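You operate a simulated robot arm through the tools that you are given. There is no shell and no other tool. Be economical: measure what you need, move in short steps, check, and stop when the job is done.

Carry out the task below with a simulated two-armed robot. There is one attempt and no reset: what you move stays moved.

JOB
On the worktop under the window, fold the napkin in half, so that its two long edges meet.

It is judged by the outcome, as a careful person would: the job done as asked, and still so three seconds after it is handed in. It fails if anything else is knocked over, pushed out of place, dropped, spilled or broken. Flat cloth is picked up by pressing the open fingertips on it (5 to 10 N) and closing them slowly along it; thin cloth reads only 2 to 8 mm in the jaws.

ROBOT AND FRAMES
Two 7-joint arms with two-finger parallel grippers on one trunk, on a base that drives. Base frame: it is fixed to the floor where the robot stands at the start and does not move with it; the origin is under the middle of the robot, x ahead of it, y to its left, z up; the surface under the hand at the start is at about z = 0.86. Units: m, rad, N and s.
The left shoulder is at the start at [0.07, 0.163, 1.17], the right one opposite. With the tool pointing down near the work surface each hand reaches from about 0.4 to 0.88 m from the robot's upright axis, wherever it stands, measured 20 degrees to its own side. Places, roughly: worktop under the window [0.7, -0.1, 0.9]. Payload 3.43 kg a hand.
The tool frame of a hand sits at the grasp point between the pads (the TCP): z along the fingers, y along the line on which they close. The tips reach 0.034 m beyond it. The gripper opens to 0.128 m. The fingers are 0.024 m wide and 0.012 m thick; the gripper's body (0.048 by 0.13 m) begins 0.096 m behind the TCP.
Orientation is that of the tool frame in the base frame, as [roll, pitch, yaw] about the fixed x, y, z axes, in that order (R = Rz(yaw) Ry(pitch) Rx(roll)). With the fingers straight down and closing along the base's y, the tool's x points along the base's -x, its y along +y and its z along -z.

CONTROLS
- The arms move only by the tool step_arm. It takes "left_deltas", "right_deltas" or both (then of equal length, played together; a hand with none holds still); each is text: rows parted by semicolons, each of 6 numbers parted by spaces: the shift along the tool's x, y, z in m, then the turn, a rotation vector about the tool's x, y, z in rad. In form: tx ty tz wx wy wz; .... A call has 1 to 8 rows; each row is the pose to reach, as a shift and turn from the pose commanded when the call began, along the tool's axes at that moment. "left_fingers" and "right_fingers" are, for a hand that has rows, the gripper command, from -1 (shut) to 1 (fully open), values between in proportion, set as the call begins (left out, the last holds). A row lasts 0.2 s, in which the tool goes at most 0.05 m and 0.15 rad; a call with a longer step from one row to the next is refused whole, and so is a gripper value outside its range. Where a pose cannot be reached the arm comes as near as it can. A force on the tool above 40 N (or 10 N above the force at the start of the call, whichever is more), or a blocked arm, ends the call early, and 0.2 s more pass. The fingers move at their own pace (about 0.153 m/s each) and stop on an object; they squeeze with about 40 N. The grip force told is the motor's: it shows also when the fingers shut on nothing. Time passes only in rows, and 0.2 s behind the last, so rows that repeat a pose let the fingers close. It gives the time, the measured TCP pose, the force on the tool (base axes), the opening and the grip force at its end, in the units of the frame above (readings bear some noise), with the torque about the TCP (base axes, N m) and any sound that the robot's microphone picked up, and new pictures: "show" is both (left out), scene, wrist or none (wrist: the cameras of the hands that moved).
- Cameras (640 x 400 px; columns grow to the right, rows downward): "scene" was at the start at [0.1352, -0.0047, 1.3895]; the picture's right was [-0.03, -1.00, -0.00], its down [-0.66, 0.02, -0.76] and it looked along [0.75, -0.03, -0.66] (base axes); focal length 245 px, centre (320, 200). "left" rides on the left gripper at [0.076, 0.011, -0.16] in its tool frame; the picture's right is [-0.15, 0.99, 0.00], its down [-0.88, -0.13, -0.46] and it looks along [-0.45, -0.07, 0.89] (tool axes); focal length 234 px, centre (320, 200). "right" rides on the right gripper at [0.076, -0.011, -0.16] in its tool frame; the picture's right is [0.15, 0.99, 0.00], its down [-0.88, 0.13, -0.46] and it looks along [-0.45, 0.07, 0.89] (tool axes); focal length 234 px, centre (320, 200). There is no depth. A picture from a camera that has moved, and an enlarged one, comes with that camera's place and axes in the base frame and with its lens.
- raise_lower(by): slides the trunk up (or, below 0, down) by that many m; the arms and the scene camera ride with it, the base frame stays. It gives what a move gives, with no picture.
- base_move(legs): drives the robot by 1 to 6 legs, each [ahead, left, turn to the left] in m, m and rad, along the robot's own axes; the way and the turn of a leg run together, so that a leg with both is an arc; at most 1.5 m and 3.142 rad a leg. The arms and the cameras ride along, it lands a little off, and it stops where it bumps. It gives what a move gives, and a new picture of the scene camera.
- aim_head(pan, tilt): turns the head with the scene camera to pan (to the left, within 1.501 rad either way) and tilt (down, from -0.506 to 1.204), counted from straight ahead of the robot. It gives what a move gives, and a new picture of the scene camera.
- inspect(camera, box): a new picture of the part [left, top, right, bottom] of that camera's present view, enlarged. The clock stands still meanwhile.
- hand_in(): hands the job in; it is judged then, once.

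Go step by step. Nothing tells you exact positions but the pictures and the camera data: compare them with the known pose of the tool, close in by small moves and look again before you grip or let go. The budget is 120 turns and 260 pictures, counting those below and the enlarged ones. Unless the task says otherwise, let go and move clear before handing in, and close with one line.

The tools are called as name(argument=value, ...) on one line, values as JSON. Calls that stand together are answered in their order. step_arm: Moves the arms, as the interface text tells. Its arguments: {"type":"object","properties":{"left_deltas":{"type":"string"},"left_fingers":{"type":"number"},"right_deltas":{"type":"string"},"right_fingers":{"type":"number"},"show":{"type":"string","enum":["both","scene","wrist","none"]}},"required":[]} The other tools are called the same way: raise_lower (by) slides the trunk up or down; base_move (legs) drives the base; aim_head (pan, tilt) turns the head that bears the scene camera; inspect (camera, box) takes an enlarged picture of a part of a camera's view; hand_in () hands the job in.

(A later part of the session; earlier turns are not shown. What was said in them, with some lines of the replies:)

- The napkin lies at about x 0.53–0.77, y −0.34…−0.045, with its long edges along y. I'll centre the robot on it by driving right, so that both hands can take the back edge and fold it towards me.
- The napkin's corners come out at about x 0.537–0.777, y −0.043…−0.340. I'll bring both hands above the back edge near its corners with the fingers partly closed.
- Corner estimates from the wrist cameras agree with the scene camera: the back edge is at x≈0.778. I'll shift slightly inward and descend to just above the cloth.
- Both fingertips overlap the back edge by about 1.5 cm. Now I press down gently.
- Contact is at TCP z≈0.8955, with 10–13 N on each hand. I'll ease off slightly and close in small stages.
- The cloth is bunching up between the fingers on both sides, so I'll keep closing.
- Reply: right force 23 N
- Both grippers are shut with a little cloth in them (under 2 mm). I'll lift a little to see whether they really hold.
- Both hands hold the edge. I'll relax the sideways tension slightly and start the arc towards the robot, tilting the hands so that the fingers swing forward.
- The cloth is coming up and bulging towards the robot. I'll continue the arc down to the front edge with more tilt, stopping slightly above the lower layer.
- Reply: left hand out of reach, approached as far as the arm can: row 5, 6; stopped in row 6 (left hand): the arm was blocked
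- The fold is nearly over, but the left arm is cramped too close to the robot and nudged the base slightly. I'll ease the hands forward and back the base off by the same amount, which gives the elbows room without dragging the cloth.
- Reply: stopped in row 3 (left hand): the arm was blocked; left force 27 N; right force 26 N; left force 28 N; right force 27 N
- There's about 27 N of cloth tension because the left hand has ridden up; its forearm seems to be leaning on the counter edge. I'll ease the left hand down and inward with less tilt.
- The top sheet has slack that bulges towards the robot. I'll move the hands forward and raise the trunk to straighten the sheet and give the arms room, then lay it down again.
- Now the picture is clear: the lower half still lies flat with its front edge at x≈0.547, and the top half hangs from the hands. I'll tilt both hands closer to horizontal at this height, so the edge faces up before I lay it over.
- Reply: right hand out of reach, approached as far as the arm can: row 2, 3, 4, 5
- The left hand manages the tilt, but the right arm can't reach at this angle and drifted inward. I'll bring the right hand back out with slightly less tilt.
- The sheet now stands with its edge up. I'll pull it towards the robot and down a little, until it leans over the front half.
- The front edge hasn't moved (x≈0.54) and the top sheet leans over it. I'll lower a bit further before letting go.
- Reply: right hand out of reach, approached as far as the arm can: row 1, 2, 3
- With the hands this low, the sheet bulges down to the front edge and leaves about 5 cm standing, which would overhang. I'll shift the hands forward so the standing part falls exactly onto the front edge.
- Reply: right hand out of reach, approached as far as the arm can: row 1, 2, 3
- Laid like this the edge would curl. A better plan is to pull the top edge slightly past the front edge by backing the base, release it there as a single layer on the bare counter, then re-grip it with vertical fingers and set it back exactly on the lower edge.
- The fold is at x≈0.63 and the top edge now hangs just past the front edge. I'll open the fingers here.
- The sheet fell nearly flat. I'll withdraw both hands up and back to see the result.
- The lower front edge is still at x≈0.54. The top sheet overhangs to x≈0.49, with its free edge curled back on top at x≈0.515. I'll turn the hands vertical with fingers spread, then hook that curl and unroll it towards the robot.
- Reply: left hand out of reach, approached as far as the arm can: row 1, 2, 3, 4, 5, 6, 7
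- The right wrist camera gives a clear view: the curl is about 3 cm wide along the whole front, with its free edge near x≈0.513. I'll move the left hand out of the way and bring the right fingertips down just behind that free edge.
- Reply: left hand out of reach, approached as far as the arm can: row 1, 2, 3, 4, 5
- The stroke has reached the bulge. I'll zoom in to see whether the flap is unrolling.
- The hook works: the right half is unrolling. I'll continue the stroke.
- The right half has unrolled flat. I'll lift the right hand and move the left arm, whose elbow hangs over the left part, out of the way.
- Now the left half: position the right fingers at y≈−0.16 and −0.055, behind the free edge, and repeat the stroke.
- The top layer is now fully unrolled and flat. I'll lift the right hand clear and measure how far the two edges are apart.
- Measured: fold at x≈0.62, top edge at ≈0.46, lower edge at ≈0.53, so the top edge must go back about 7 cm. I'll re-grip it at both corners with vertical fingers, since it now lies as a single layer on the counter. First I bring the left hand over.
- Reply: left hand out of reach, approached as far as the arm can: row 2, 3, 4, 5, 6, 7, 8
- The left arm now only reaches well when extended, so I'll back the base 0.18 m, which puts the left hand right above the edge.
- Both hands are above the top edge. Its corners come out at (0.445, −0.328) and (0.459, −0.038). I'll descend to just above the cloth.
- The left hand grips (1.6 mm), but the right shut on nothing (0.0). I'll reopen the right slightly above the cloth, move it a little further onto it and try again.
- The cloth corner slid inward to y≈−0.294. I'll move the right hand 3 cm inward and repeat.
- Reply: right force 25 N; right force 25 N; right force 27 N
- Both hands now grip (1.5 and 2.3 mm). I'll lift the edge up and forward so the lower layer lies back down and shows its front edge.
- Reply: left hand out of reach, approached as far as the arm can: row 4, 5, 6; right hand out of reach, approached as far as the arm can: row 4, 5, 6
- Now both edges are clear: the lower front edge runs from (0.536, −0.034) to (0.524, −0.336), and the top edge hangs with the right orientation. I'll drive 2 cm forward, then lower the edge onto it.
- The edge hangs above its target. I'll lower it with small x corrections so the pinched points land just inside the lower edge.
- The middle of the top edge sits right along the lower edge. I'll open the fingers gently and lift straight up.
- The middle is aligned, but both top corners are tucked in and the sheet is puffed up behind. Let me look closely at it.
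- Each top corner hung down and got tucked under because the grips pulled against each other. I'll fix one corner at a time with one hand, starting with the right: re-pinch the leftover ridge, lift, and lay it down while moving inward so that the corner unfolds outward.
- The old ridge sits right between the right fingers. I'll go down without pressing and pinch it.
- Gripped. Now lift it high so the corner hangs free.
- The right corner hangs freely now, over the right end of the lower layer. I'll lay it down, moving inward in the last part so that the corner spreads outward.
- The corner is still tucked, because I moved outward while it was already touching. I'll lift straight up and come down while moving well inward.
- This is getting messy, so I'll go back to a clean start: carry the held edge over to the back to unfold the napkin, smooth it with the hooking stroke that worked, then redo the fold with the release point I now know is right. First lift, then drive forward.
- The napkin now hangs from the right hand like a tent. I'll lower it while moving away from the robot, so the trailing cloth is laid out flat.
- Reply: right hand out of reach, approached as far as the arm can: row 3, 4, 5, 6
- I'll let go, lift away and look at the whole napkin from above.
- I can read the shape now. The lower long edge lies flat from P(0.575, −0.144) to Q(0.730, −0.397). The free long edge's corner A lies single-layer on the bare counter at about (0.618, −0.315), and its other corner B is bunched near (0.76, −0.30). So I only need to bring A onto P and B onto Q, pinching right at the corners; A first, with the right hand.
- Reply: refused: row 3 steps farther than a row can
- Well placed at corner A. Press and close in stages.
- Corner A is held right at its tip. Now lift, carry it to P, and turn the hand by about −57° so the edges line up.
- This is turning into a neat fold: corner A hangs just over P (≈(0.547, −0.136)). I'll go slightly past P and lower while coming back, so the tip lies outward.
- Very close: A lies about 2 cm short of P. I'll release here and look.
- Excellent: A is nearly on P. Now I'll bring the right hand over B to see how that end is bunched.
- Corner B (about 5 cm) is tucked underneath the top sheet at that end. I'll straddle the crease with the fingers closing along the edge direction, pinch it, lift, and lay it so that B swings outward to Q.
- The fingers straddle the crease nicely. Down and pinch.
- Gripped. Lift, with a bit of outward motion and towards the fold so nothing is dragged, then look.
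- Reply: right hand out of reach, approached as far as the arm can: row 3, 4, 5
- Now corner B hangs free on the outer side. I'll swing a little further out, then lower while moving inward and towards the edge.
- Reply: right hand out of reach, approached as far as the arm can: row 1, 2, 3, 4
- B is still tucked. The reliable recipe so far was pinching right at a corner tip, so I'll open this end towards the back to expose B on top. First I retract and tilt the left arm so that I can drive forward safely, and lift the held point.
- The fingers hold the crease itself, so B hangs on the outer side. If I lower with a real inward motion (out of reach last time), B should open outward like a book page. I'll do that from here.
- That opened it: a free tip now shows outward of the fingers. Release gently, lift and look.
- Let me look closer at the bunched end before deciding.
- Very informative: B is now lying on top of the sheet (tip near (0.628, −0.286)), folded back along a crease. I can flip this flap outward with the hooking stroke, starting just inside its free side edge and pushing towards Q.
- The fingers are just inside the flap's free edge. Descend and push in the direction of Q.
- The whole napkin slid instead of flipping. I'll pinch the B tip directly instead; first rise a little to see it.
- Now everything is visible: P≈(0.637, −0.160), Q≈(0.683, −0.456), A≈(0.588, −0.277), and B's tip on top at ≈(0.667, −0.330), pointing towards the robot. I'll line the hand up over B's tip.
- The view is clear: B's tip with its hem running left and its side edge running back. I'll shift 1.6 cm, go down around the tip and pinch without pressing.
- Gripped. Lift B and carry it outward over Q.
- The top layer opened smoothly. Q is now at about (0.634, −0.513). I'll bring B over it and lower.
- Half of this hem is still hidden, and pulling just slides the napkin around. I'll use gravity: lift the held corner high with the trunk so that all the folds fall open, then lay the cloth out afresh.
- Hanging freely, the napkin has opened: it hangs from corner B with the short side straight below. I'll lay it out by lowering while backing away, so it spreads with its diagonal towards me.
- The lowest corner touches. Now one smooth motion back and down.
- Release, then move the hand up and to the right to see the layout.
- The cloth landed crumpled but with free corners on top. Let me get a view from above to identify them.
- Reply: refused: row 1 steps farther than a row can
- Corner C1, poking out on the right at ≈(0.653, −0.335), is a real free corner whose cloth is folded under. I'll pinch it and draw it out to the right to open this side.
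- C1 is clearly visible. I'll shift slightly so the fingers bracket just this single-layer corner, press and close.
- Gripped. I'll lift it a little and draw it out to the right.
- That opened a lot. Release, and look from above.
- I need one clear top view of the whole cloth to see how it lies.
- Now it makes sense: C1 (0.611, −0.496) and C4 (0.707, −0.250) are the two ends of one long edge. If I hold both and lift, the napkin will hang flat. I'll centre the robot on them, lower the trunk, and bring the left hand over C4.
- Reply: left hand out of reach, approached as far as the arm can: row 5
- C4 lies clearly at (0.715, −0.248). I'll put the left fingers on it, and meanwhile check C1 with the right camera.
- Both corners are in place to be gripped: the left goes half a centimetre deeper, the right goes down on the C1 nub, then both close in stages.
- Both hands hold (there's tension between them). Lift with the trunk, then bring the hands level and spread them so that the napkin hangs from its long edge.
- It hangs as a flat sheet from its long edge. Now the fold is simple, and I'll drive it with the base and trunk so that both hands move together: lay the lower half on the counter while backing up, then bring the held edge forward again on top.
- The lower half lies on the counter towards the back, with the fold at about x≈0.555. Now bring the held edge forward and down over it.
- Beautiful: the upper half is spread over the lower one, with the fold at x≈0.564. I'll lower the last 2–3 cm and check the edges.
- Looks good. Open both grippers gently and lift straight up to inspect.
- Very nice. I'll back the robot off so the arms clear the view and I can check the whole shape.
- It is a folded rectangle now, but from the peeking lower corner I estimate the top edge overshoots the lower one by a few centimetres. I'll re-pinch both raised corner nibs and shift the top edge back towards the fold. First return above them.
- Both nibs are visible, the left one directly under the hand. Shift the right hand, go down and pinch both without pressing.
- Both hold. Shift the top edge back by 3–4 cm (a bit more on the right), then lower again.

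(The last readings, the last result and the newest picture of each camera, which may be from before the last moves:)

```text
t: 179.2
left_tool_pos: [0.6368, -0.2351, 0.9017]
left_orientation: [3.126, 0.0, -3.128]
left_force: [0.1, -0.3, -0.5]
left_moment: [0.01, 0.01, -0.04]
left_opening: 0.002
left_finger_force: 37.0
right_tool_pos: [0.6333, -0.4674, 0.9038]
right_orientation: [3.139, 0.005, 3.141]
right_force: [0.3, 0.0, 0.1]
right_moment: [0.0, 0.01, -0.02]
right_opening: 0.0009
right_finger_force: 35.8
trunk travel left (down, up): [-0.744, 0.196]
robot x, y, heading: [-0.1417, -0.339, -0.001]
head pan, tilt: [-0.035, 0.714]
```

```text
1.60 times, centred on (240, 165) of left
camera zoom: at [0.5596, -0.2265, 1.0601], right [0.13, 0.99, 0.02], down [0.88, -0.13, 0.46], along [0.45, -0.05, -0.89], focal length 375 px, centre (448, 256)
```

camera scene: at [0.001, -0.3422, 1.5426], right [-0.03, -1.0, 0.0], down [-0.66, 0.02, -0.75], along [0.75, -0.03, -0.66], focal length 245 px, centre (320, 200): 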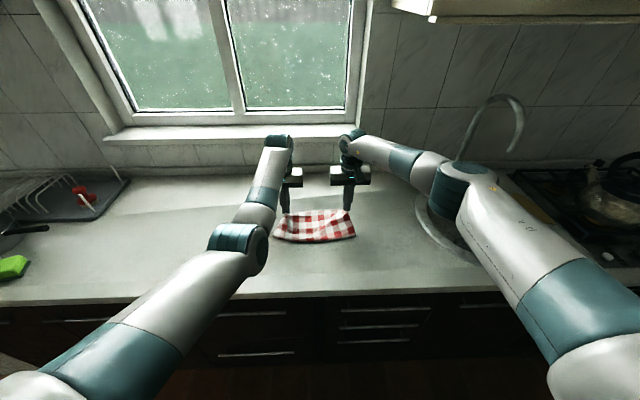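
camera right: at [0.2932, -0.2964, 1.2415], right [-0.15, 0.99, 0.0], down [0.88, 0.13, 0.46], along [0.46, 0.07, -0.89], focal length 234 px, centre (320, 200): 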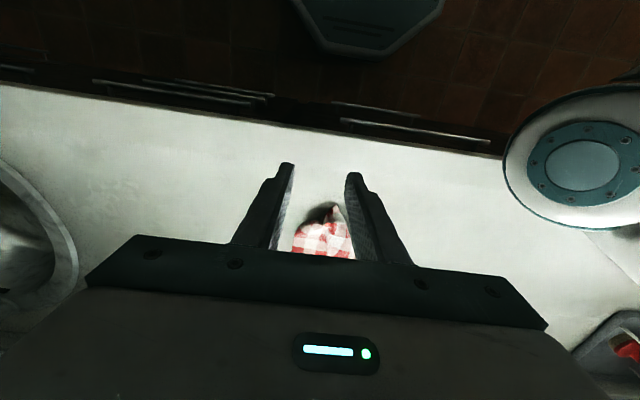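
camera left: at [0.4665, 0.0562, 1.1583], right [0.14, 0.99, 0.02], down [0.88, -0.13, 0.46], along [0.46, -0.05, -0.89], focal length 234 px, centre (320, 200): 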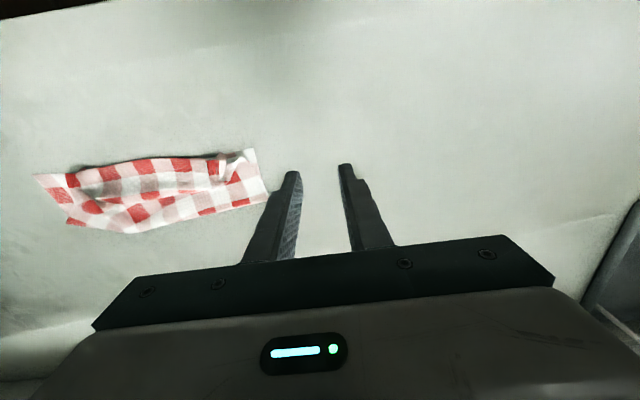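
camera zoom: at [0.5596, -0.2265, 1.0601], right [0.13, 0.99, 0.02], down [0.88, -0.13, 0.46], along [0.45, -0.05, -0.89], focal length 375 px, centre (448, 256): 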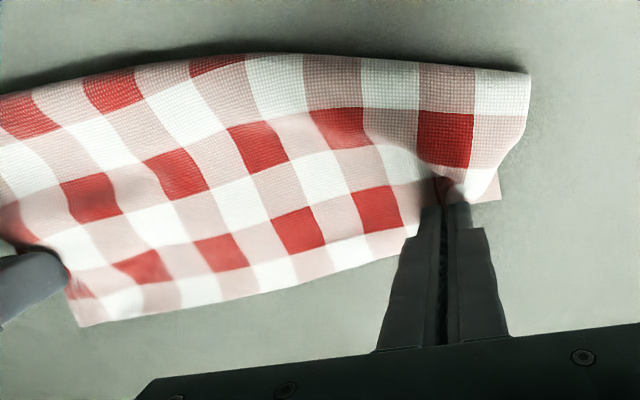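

Nearly perfect; the lower left corner peeks out at x≈0.628, so the left end needs about 1.3 cm more. A small adjustment, then release and rise.

step_arm(left_deltas=".004 .002 -.012 0 0 0;.013 .006 -.012 0 0 0;.013 .006 0 0 0 0;.013 .006 .002 0 0 0;.013 .006 .002 0 0 0", right_deltas=".002 -.002 -.012 0 0 0;.004 -.005 -.012 0 0 0;.004 -.005 0 0 0 0;.004 -.005 .003 0 0 0;.004 -.005 .003 0 0 0", show="none")

step_arm(left_deltas="0 0 0 0 0 0;0 0 0 0 0 0;0 0 0 0 0 0", right_deltas="0 0 0 0 0 0;0 0 0 0 0 0;0 0 0 0 0 0", left_fingers=-0.5, right_fingers=-0.5, show="none")

raise_lower(by=0.12)

inspect(camera="right", box=[200, 80, 520, 280])

inspect(camera="left", box=[120, 80, 440, 280])

```text
t: 180.3
left_tool_pos: [0.623, -0.2282, 0.9004]
left_orientation: [3.127, 0.002, -3.127]
left_force: [-1.0, -0.2, 5.3]
left_moment: [0.03, 0.04, 0.0]
left_opening: 0.0019
left_finger_force: 36.4
right_tool_pos: [0.628, -0.471, 0.9001]
right_orientation: [3.136, 0.006, 3.14]
right_force: [0.3, 0.2, 0.4]
right_moment: [0.0, -0.02, 0.0]
right_opening: 0.0007
right_finger_force: 35.7
trunk travel left (down, up): [-0.744, 0.196]
robot x, y, heading: [-0.1419, -0.3349, -0.002]
head pan, tilt: [-0.035, 0.714]
```

```text
t: 181.2
left_tool_pos: [0.6235, -0.2281, 0.8995]
left_orientation: [3.125, 0.0, -3.127]
left_force: [0.2, 0.9, 0.8]
left_moment: [-0.04, -0.02, -0.02]
left_opening: 0.0316
left_finger_force: 0.0
right_tool_pos: [0.6277, -0.4724, 0.8994]
right_orientation: [3.137, 0.003, 3.139]
right_force: [0.0, 0.3, -0.2]
right_moment: [0.02, 0.0, 0.04]
right_opening: 0.0319
right_finger_force: 0.0
trunk travel left (down, up): [-0.744, 0.196]
robot x, y, heading: [-0.1394, -0.3366, 0.0]
head pan, tilt: [-0.035, 0.714]
```

```text
t: 182.7
left_tool_pos: [0.6236, -0.2275, 1.0181]
left_orientation: [3.125, 0.001, -3.127]
left_force: [0.4, 1.0, -0.5]
left_moment: [0.0, 0.0, -0.01]
left_opening: 0.032
left_finger_force: 0.0
right_tool_pos: [0.6281, -0.4715, 1.0206]
right_orientation: [3.138, 0.005, 3.139]
right_force: [0.6, 0.3, 0.3]
right_moment: [-0.01, -0.01, -0.01]
right_opening: 0.0319
right_finger_force: 0.1
trunk travel left (down, up): [-0.864, 0.076]
robot x, y, heading: [-0.1451, -0.3386, 0.005]
head pan, tilt: [-0.035, 0.714]
```

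```text
2.00 times, centred on (360, 180) of right
camera zoom: at [0.5525, -0.4837, 1.1787], right [-0.14, 0.99, 0.0], down [0.88, 0.13, 0.46], along [0.45, 0.07, -0.89], focal length 468 px, centre (240, 240)
```

zoom: 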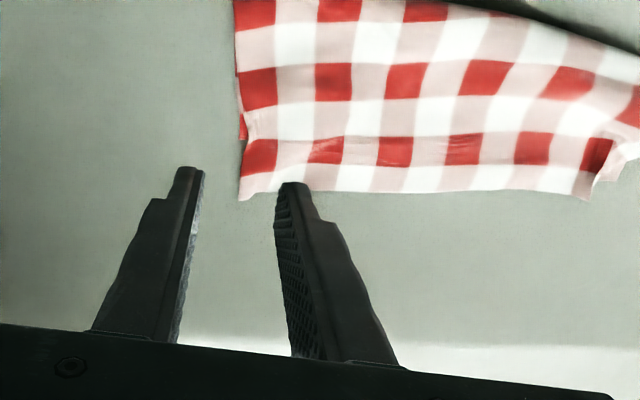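

```text
2.00 times, centred on (280, 180) of left
camera zoom: at [0.5471, -0.2205, 1.1777], right [0.13, 0.99, 0.02], down [0.88, -0.13, 0.45], along [0.45, -0.05, -0.89], focal length 468 px, centre (400, 240)
```

zoom: 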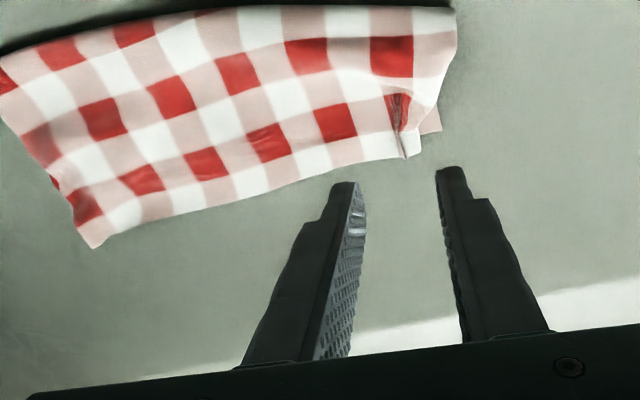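

An excellent fold; only the right end overshoots by ~3–4 cm and the left by ~1.7 cm. One more small correction: re-pinch both ends of the top edge.

step_arm(right_deltas="-.02 .005 0 0 0 0;-.038 .01 0 0 0 0;-.038 .01 0 0 0 0", right_fingers=-0.45, left_deltas="0 0 0 0 0 0;0 0 0 0 0 0;0 0 0 0 0 0", left_fingers=-0.45, show="none")

raise_lower(by=-0.118)

step_arm(right_deltas="0 0 .004 0 0 0;0 0 .0075 0 0 0;0 0 .0085 0 0 0;0 0 .0085 0 0 0", left_deltas="0 0 0 0 0 0;0 0 0 0 0 0;0 0 0 0 0 0;0 0 0 0 0 0", show="none")

inspect(camera="right", box=[200, 80, 520, 280])

inspect(camera="left", box=[120, 80, 440, 280])

```text
t: 183.4
left_tool_pos: [0.6235, -0.2289, 1.0195]
left_orientation: [3.125, 0.002, -3.128]
left_force: [0.5, -0.1, -0.7]
left_moment: [0.02, -0.03, 0.0]
left_opening: 0.0353
left_finger_force: 0.1
right_tool_pos: [0.6655, -0.4626, 1.0206]
right_orientation: [3.137, 0.005, 3.141]
right_force: [0.2, -0.2, 0.0]
right_moment: [0.01, 0.0, -0.01]
right_opening: 0.0353
right_finger_force: 0.0
trunk travel left (down, up): [-0.864, 0.076]
robot x, y, heading: [-0.1404, -0.3368, -0.004]
head pan, tilt: [-0.035, 0.714]
```

```text
t: 184.9
left_tool_pos: [0.6226, -0.228, 0.9017]
left_orientation: [3.127, 0.001, -3.127]
left_force: [-0.3, 0.4, 0.8]
left_moment: [0.0, 0.0, -0.03]
left_opening: 0.0352
left_finger_force: 0.1
right_tool_pos: [0.6654, -0.4621, 0.9014]
right_orientation: [3.137, 0.006, 3.139]
right_force: [0.2, -0.2, -0.6]
right_moment: [0.0, -0.01, -0.01]
right_opening: 0.035
right_finger_force: 0.0
trunk travel left (down, up): [-0.746, 0.194]
robot x, y, heading: [-0.1427, -0.3338, -0.001]
head pan, tilt: [-0.035, 0.714]
```

```text
t: 185.9
left_tool_pos: [0.6235, -0.2275, 0.9017]
left_orientation: [3.126, -0.001, -3.127]
left_force: [0.0, 0.4, 0.3]
left_moment: [0.0, 0.01, 0.01]
left_opening: 0.0353
left_finger_force: 0.1
right_tool_pos: [0.6652, -0.4615, 0.8956]
right_orientation: [3.137, 0.007, 3.139]
right_force: [2.2, 0.0, 9.1]
right_moment: [0.23, -0.02, -0.06]
right_opening: 0.0355
right_finger_force: 0.0
trunk travel left (down, up): [-0.746, 0.194]
robot x, y, heading: [-0.1412, -0.3347, 0.0]
head pan, tilt: [-0.035, 0.714]
```

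```text
2.00 times, centred on (360, 180) of right
camera zoom: at [0.5887, -0.4735, 1.0538], right [-0.14, 0.99, 0.0], down [0.88, 0.13, 0.46], along [0.46, 0.07, -0.89], focal length 468 px, centre (240, 240)
```

zoom: 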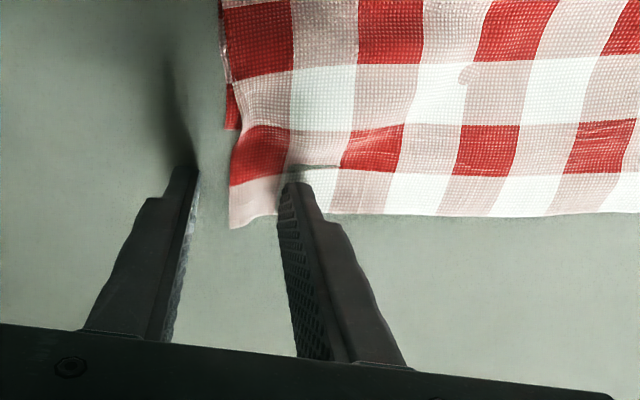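

```text
2.00 times, centred on (280, 180) of left
camera zoom: at [0.5461, -0.2203, 1.0606], right [0.13, 0.99, 0.02], down [0.88, -0.13, 0.46], along [0.45, -0.05, -0.89], focal length 468 px, centre (400, 240)
```

zoom: 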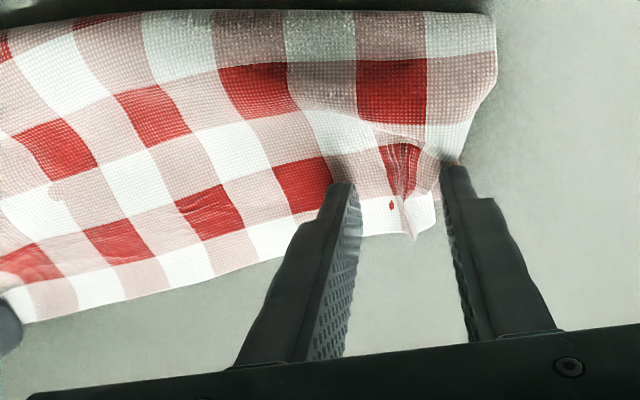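

The right fingers need to be 2 cm further in; then close both and lift slightly.

step_arm(right_deltas="0 0 -.008 0 0 0;0 .02 -.008 0 0 0;0 .02 0 0 0 0;0 .02 0 0 0 0", left_deltas="0 0 0 0 0 0;0 0 0 0 0 0;0 0 0 0 0 0;0 0 0 0 0 0", show="none")

step_arm(right_deltas="0 0 0 0 0 0;0 0 0 0 0 0", left_deltas="0 0 0 0 0 0;0 0 0 0 0 0", left_fingers=-0.62, right_fingers=-0.62, show="none")

step_arm(right_deltas="0 0 0 0 0 0;0 0 0 0 0 0", left_deltas="0 0 0 0 0 0;0 0 0 0 0 0", left_fingers=-0.8, right_fingers=-0.8, show="none")

step_arm(right_deltas="0 0 0 0 0 0;0 0 0 0 0 0;0 0 0 0 0 0;0 0 0 0 0 0", left_deltas="0 0 0 0 0 0;0 0 0 0 0 0;0 0 0 0 0 0;0 0 0 0 0 0", left_fingers=-1, right_fingers=-1, show="none")

raise_lower(by=0.035)

inspect(camera="right", box=[200, 80, 600, 290])

inspect(camera="left", box=[120, 80, 440, 280])

```text
t: 186.9
left_tool_pos: [0.6225, -0.2285, 0.9031]
left_orientation: [3.127, 0.001, -3.128]
left_force: [0.3, 1.4, -0.5]
left_moment: [-0.04, -0.05, 0.0]
left_opening: 0.0352
left_finger_force: 0.0
right_tool_pos: [0.6655, -0.4415, 0.8943]
right_orientation: [3.138, 0.008, 3.139]
right_force: [1.0, 0.5, 12.7]
right_moment: [0.26, 0.04, 0.03]
right_opening: 0.0352
right_finger_force: 0.1
trunk travel left (down, up): [-0.746, 0.194]
robot x, y, heading: [-0.1411, -0.342, -0.0]
head pan, tilt: [-0.035, 0.714]
```

```text
t: 187.5
left_tool_pos: [0.622, -0.2288, 0.9021]
left_orientation: [3.128, 0.001, -3.128]
left_force: [-0.2, -0.2, 0.0]
left_moment: [0.01, 0.01, 0.0]
left_opening: 0.0242
left_finger_force: 0.1
right_tool_pos: [0.6654, -0.4406, 0.8951]
right_orientation: [3.137, 0.009, 3.138]
right_force: [3.3, 0.9, 17.6]
right_moment: [0.3, -0.02, -0.06]
right_opening: 0.0244
right_finger_force: 0.4
trunk travel left (down, up): [-0.746, 0.194]
robot x, y, heading: [-0.1389, -0.3346, 0.002]
head pan, tilt: [-0.035, 0.714]
```

```text
t: 188.1
left_tool_pos: [0.6225, -0.2274, 0.9025]
left_orientation: [3.128, 0.005, -3.129]
left_force: [-0.2, -0.8, 0.6]
left_moment: [0.0, 0.0, -0.02]
left_opening: 0.0128
left_finger_force: 0.0
right_tool_pos: [0.6647, -0.4408, 0.8945]
right_orientation: [3.137, 0.008, 3.139]
right_force: [2.5, 2.3, 20.0]
right_moment: [0.28, 0.05, -0.04]
right_opening: 0.0138
right_finger_force: 1.2
trunk travel left (down, up): [-0.746, 0.194]
robot x, y, heading: [-0.1415, -0.3387, -0.003]
head pan, tilt: [-0.035, 0.714]
```

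```text
t: 189.1
left_tool_pos: [0.6213, -0.2272, 0.903]
left_orientation: [3.126, 0.002, -3.127]
left_force: [0.6, -1.8, 0.7]
left_moment: [-0.04, -0.02, -0.01]
left_opening: 0.0016
left_finger_force: 37.0
right_tool_pos: [0.6636, -0.4398, 0.8951]
right_orientation: [3.137, 0.007, 3.14]
right_force: [1.6, 4.5, 21.9]
right_moment: [0.26, 0.07, -0.04]
right_opening: 0.0026
right_finger_force: 36.7
trunk travel left (down, up): [-0.746, 0.194]
robot x, y, heading: [-0.1385, -0.3372, -0.002]
head pan, tilt: [-0.035, 0.714]
```

```text
t: 189.9
left_tool_pos: [0.6234, -0.2276, 0.936]
left_orientation: [3.126, 0.001, -3.128]
left_force: [0.5, -0.7, -0.8]
left_moment: [-0.03, 0.04, 0.0]
left_opening: 0.0014
left_finger_force: 36.4
right_tool_pos: [0.6665, -0.4425, 0.9276]
right_orientation: [3.139, 0.002, 3.139]
right_force: [0.2, -0.7, -0.6]
right_moment: [0.0, 0.03, 0.02]
right_opening: 0.0022
right_finger_force: 36.9
trunk travel left (down, up): [-0.781, 0.159]
robot x, y, heading: [-0.1455, -0.3378, -0.0]
head pan, tilt: [-0.035, 0.714]
```

```text
1.60 times, centred on (400, 185) of right
camera zoom: at [0.5899, -0.454, 1.0856], right [-0.14, 0.99, 0.0], down [0.88, 0.13, 0.46], along [0.45, 0.07, -0.89], focal length 375 px, centre (192, 224)
```

zoom: 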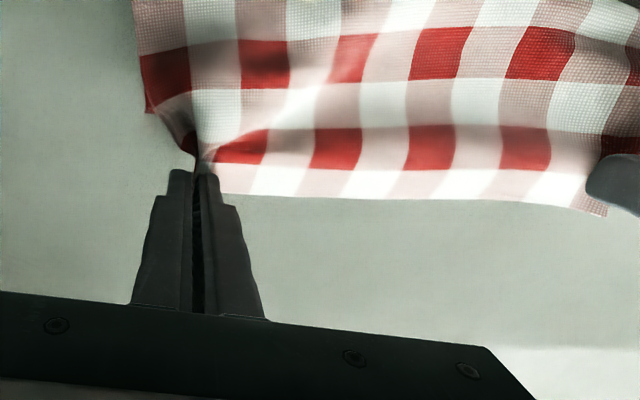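

```text
2.00 times, centred on (280, 180) of left
camera zoom: at [0.5474, -0.2204, 1.0944], right [0.13, 0.99, 0.02], down [0.88, -0.13, 0.45], along [0.45, -0.05, -0.89], focal length 468 px, centre (400, 240)
```

zoom: 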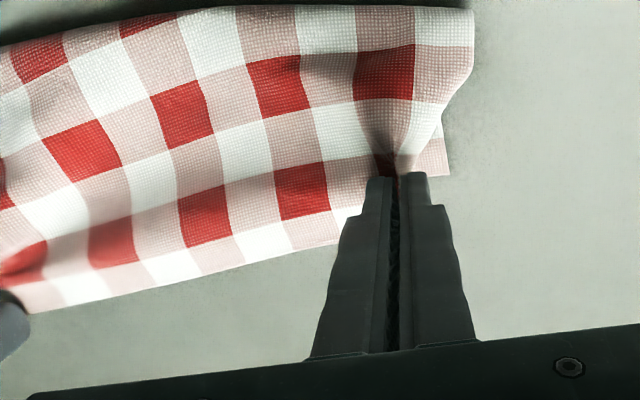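

Both hold the top layer. Shift (right −3.8 cm, left −1.2 cm), lower, release and rise.

step_arm(left_deltas=".004 .002 0 0 0 0;.008 .004 0 0 0 0;.012 .006 0 0 0 0;.012 .006 0 0 0 0", right_deltas=".013 -.008 -.005 0 0 0;.026 -.016 -.005 0 0 0;.038 -.018 -.005 0 0 0;.038 -.018 0 0 0 0", show="none")

step_arm(left_deltas="0 0 .012 0 0 0;0 -.001 .022 0 0 0;0 -.002 .032 0 0 0;0 -.002 .034 0 0 0", right_deltas="0 .002 .012 0 0 0;0 .005 .02 0 0 0;0 .009 .027 0 0 0;0 .009 .029 0 0 0", show="none")

step_arm(left_deltas="0 0 0 0 0 0;0 0 0 0 0 0;0 0 0 0 0 0", right_deltas="0 0 0 0 0 0;0 0 0 0 0 0;0 0 0 0 0 0", left_fingers=-0.5, right_fingers=-0.5, show="none")

raise_lower(by=0.14)

inspect(camera="right", box=[200, 40, 520, 240])

inspect(camera="left", box=[120, 40, 440, 240])

```text
t: 190.9
left_tool_pos: [0.6112, -0.2253, 0.9379]
left_orientation: [3.129, 0.0, -3.133]
left_force: [0.2, -24.7, -0.3]
left_moment: [-0.86, 0.04, -0.22]
left_opening: 0.002
left_finger_force: 36.4
right_tool_pos: [0.6268, -0.4575, 0.929]
right_orientation: [3.134, 0.005, -3.141]
right_force: [0.6, 25.2, 1.7]
right_moment: [0.85, 0.0, -0.26]
right_opening: 0.0022
right_finger_force: 37.2
trunk travel left (down, up): [-0.781, 0.159]
robot x, y, heading: [-0.1369, -0.3368, 0.0]
head pan, tilt: [-0.035, 0.714]
```

```text
t: 191.9
left_tool_pos: [0.6116, -0.2251, 0.9019]
left_orientation: [3.125, 0.004, -3.128]
left_force: [-1.0, -11.4, 0.1]
left_moment: [-0.41, -0.01, -0.13]
left_opening: 0.0015
left_finger_force: 35.5
right_tool_pos: [0.6291, -0.4527, 0.8983]
right_orientation: [3.139, 0.005, 3.138]
right_force: [0.3, 12.5, 0.1]
right_moment: [0.39, -0.01, -0.13]
right_opening: 0.0023
right_finger_force: 37.1
trunk travel left (down, up): [-0.781, 0.159]
robot x, y, heading: [-0.1426, -0.3355, -0.001]
head pan, tilt: [-0.035, 0.714]
```

```text
t: 192.7
left_tool_pos: [0.612, -0.2239, 0.903]
left_orientation: [3.125, 0.0, -3.128]
left_force: [0.6, 0.3, -0.1]
left_moment: [0.02, 0.01, -0.01]
left_opening: 0.0319
left_finger_force: 0.1
right_tool_pos: [0.6284, -0.4506, 0.8978]
right_orientation: [3.138, 0.003, 3.138]
right_force: [0.1, 0.6, 0.7]
right_moment: [-0.03, -0.02, 0.01]
right_opening: 0.032
right_finger_force: 0.0
trunk travel left (down, up): [-0.781, 0.159]
robot x, y, heading: [-0.1418, -0.3377, -0.0]
head pan, tilt: [-0.035, 0.714]
```

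```text
t: 194.4
left_tool_pos: [0.6115, -0.2244, 1.0422]
left_orientation: [3.125, -0.001, -3.127]
left_force: [0.0, 0.6, -0.3]
left_moment: [0.03, 0.04, -0.01]
left_opening: 0.0322
left_finger_force: 0.0
right_tool_pos: [0.6271, -0.451, 1.0383]
right_orientation: [3.137, 0.003, 3.14]
right_force: [0.6, 0.2, 0.0]
right_moment: [-0.01, 0.0, 0.0]
right_opening: 0.0321
right_finger_force: 0.0
trunk travel left (down, up): [-0.921, 0.019]
robot x, y, heading: [-0.142, -0.3374, -0.001]
head pan, tilt: [-0.035, 0.714]
```

```text
2.00 times, centred on (360, 140) of right
camera zoom: at [0.5511, -0.4628, 1.1969], right [-0.14, 0.99, 0.0], down [0.88, 0.13, 0.46], along [0.45, 0.07, -0.89], focal length 468 px, centre (240, 320)
```

zoom: 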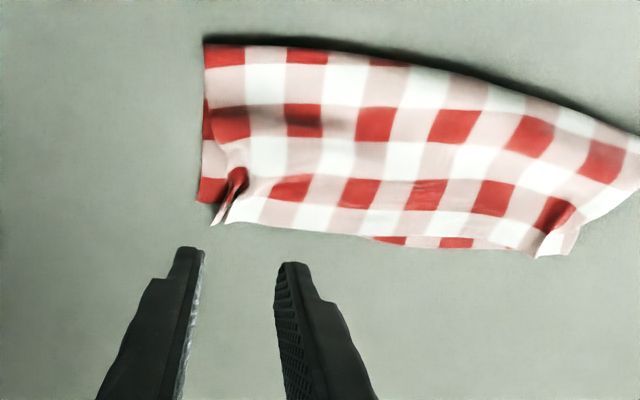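

```text
2.00 times, centred on (280, 140) of left
camera zoom: at [0.5353, -0.2173, 1.2007], right [0.13, 0.99, 0.02], down [0.88, -0.13, 0.45], along [0.45, -0.05, -0.89], focal length 468 px, centre (400, 320)
```

zoom: 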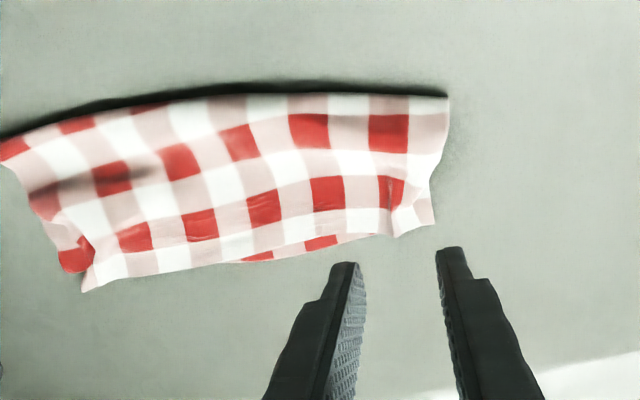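

The two long edges now meet within about a centimetre along their whole length. I'll drive back to move clear and take a last look at the scene.

base_move(legs=[[-0.25, 0, 0]])

inspect(camera="scene", box=[250, 140, 410, 240])

```text
t: 196.3
left_tool_pos: [0.3522, -0.2236, 1.0414]
left_orientation: [3.125, -0.002, -3.128]
left_force: [0.5, 0.0, 0.2]
left_moment: [-0.02, 0.03, 0.0]
left_opening: 0.0319
left_finger_force: 0.2
right_tool_pos: [0.3677, -0.4505, 1.0368]
right_orientation: [3.139, 0.004, 3.139]
right_force: [-0.3, 0.4, -0.1]
right_moment: [-0.03, 0.02, 0.02]
right_opening: 0.0322
right_finger_force: 0.2
trunk travel left (down, up): [-0.921, 0.019]
robot x, y, heading: [-0.4032, -0.3384, 0.002]
head pan, tilt: [-0.035, 0.714]
camera scene: at [-0.2638, -0.3422, 1.6603], right [-0.03, -1.0, 0.0], down [-0.66, 0.02, -0.75], along [0.75, -0.03, -0.66], focal length 245 px, centre (320, 200)
```

scene: 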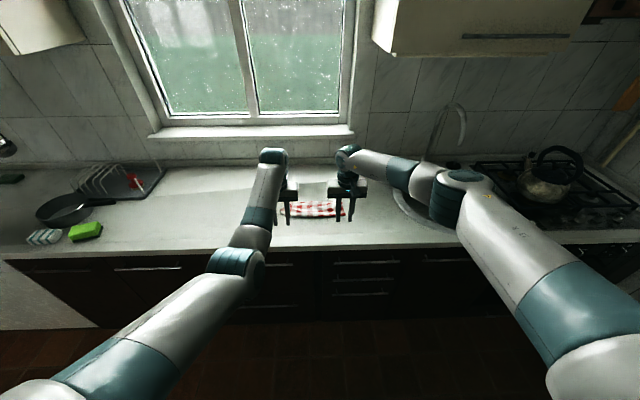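

```text
4.00 times, centred on (330, 190) of scene
camera zoom: at [-0.2638, -0.3422, 1.6603], right [-0.03, -1.0, 0.0], down [-0.66, 0.02, -0.75], along [0.75, -0.03, -0.66], focal length 980 px, centre (280, 240)
```

zoom: 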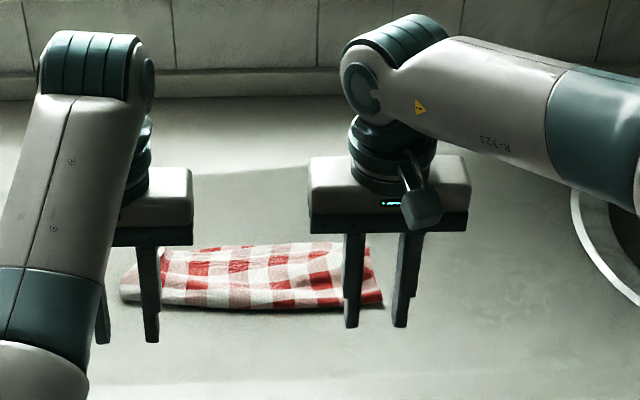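

The napkin lies folded in half on the worktop with its long edges together. Both hands are empty and clear, and nothing else has been disturbed, so I'm handing it in.

hand_in()

```text
The job is handed in.
```

The napkin is folded in half on the worktop: its long edges meet to within about 1 cm, with small puckers at two corners. It ended up roughly 15 cm to the right of where it started. As far as I could see, nothing else was moved.
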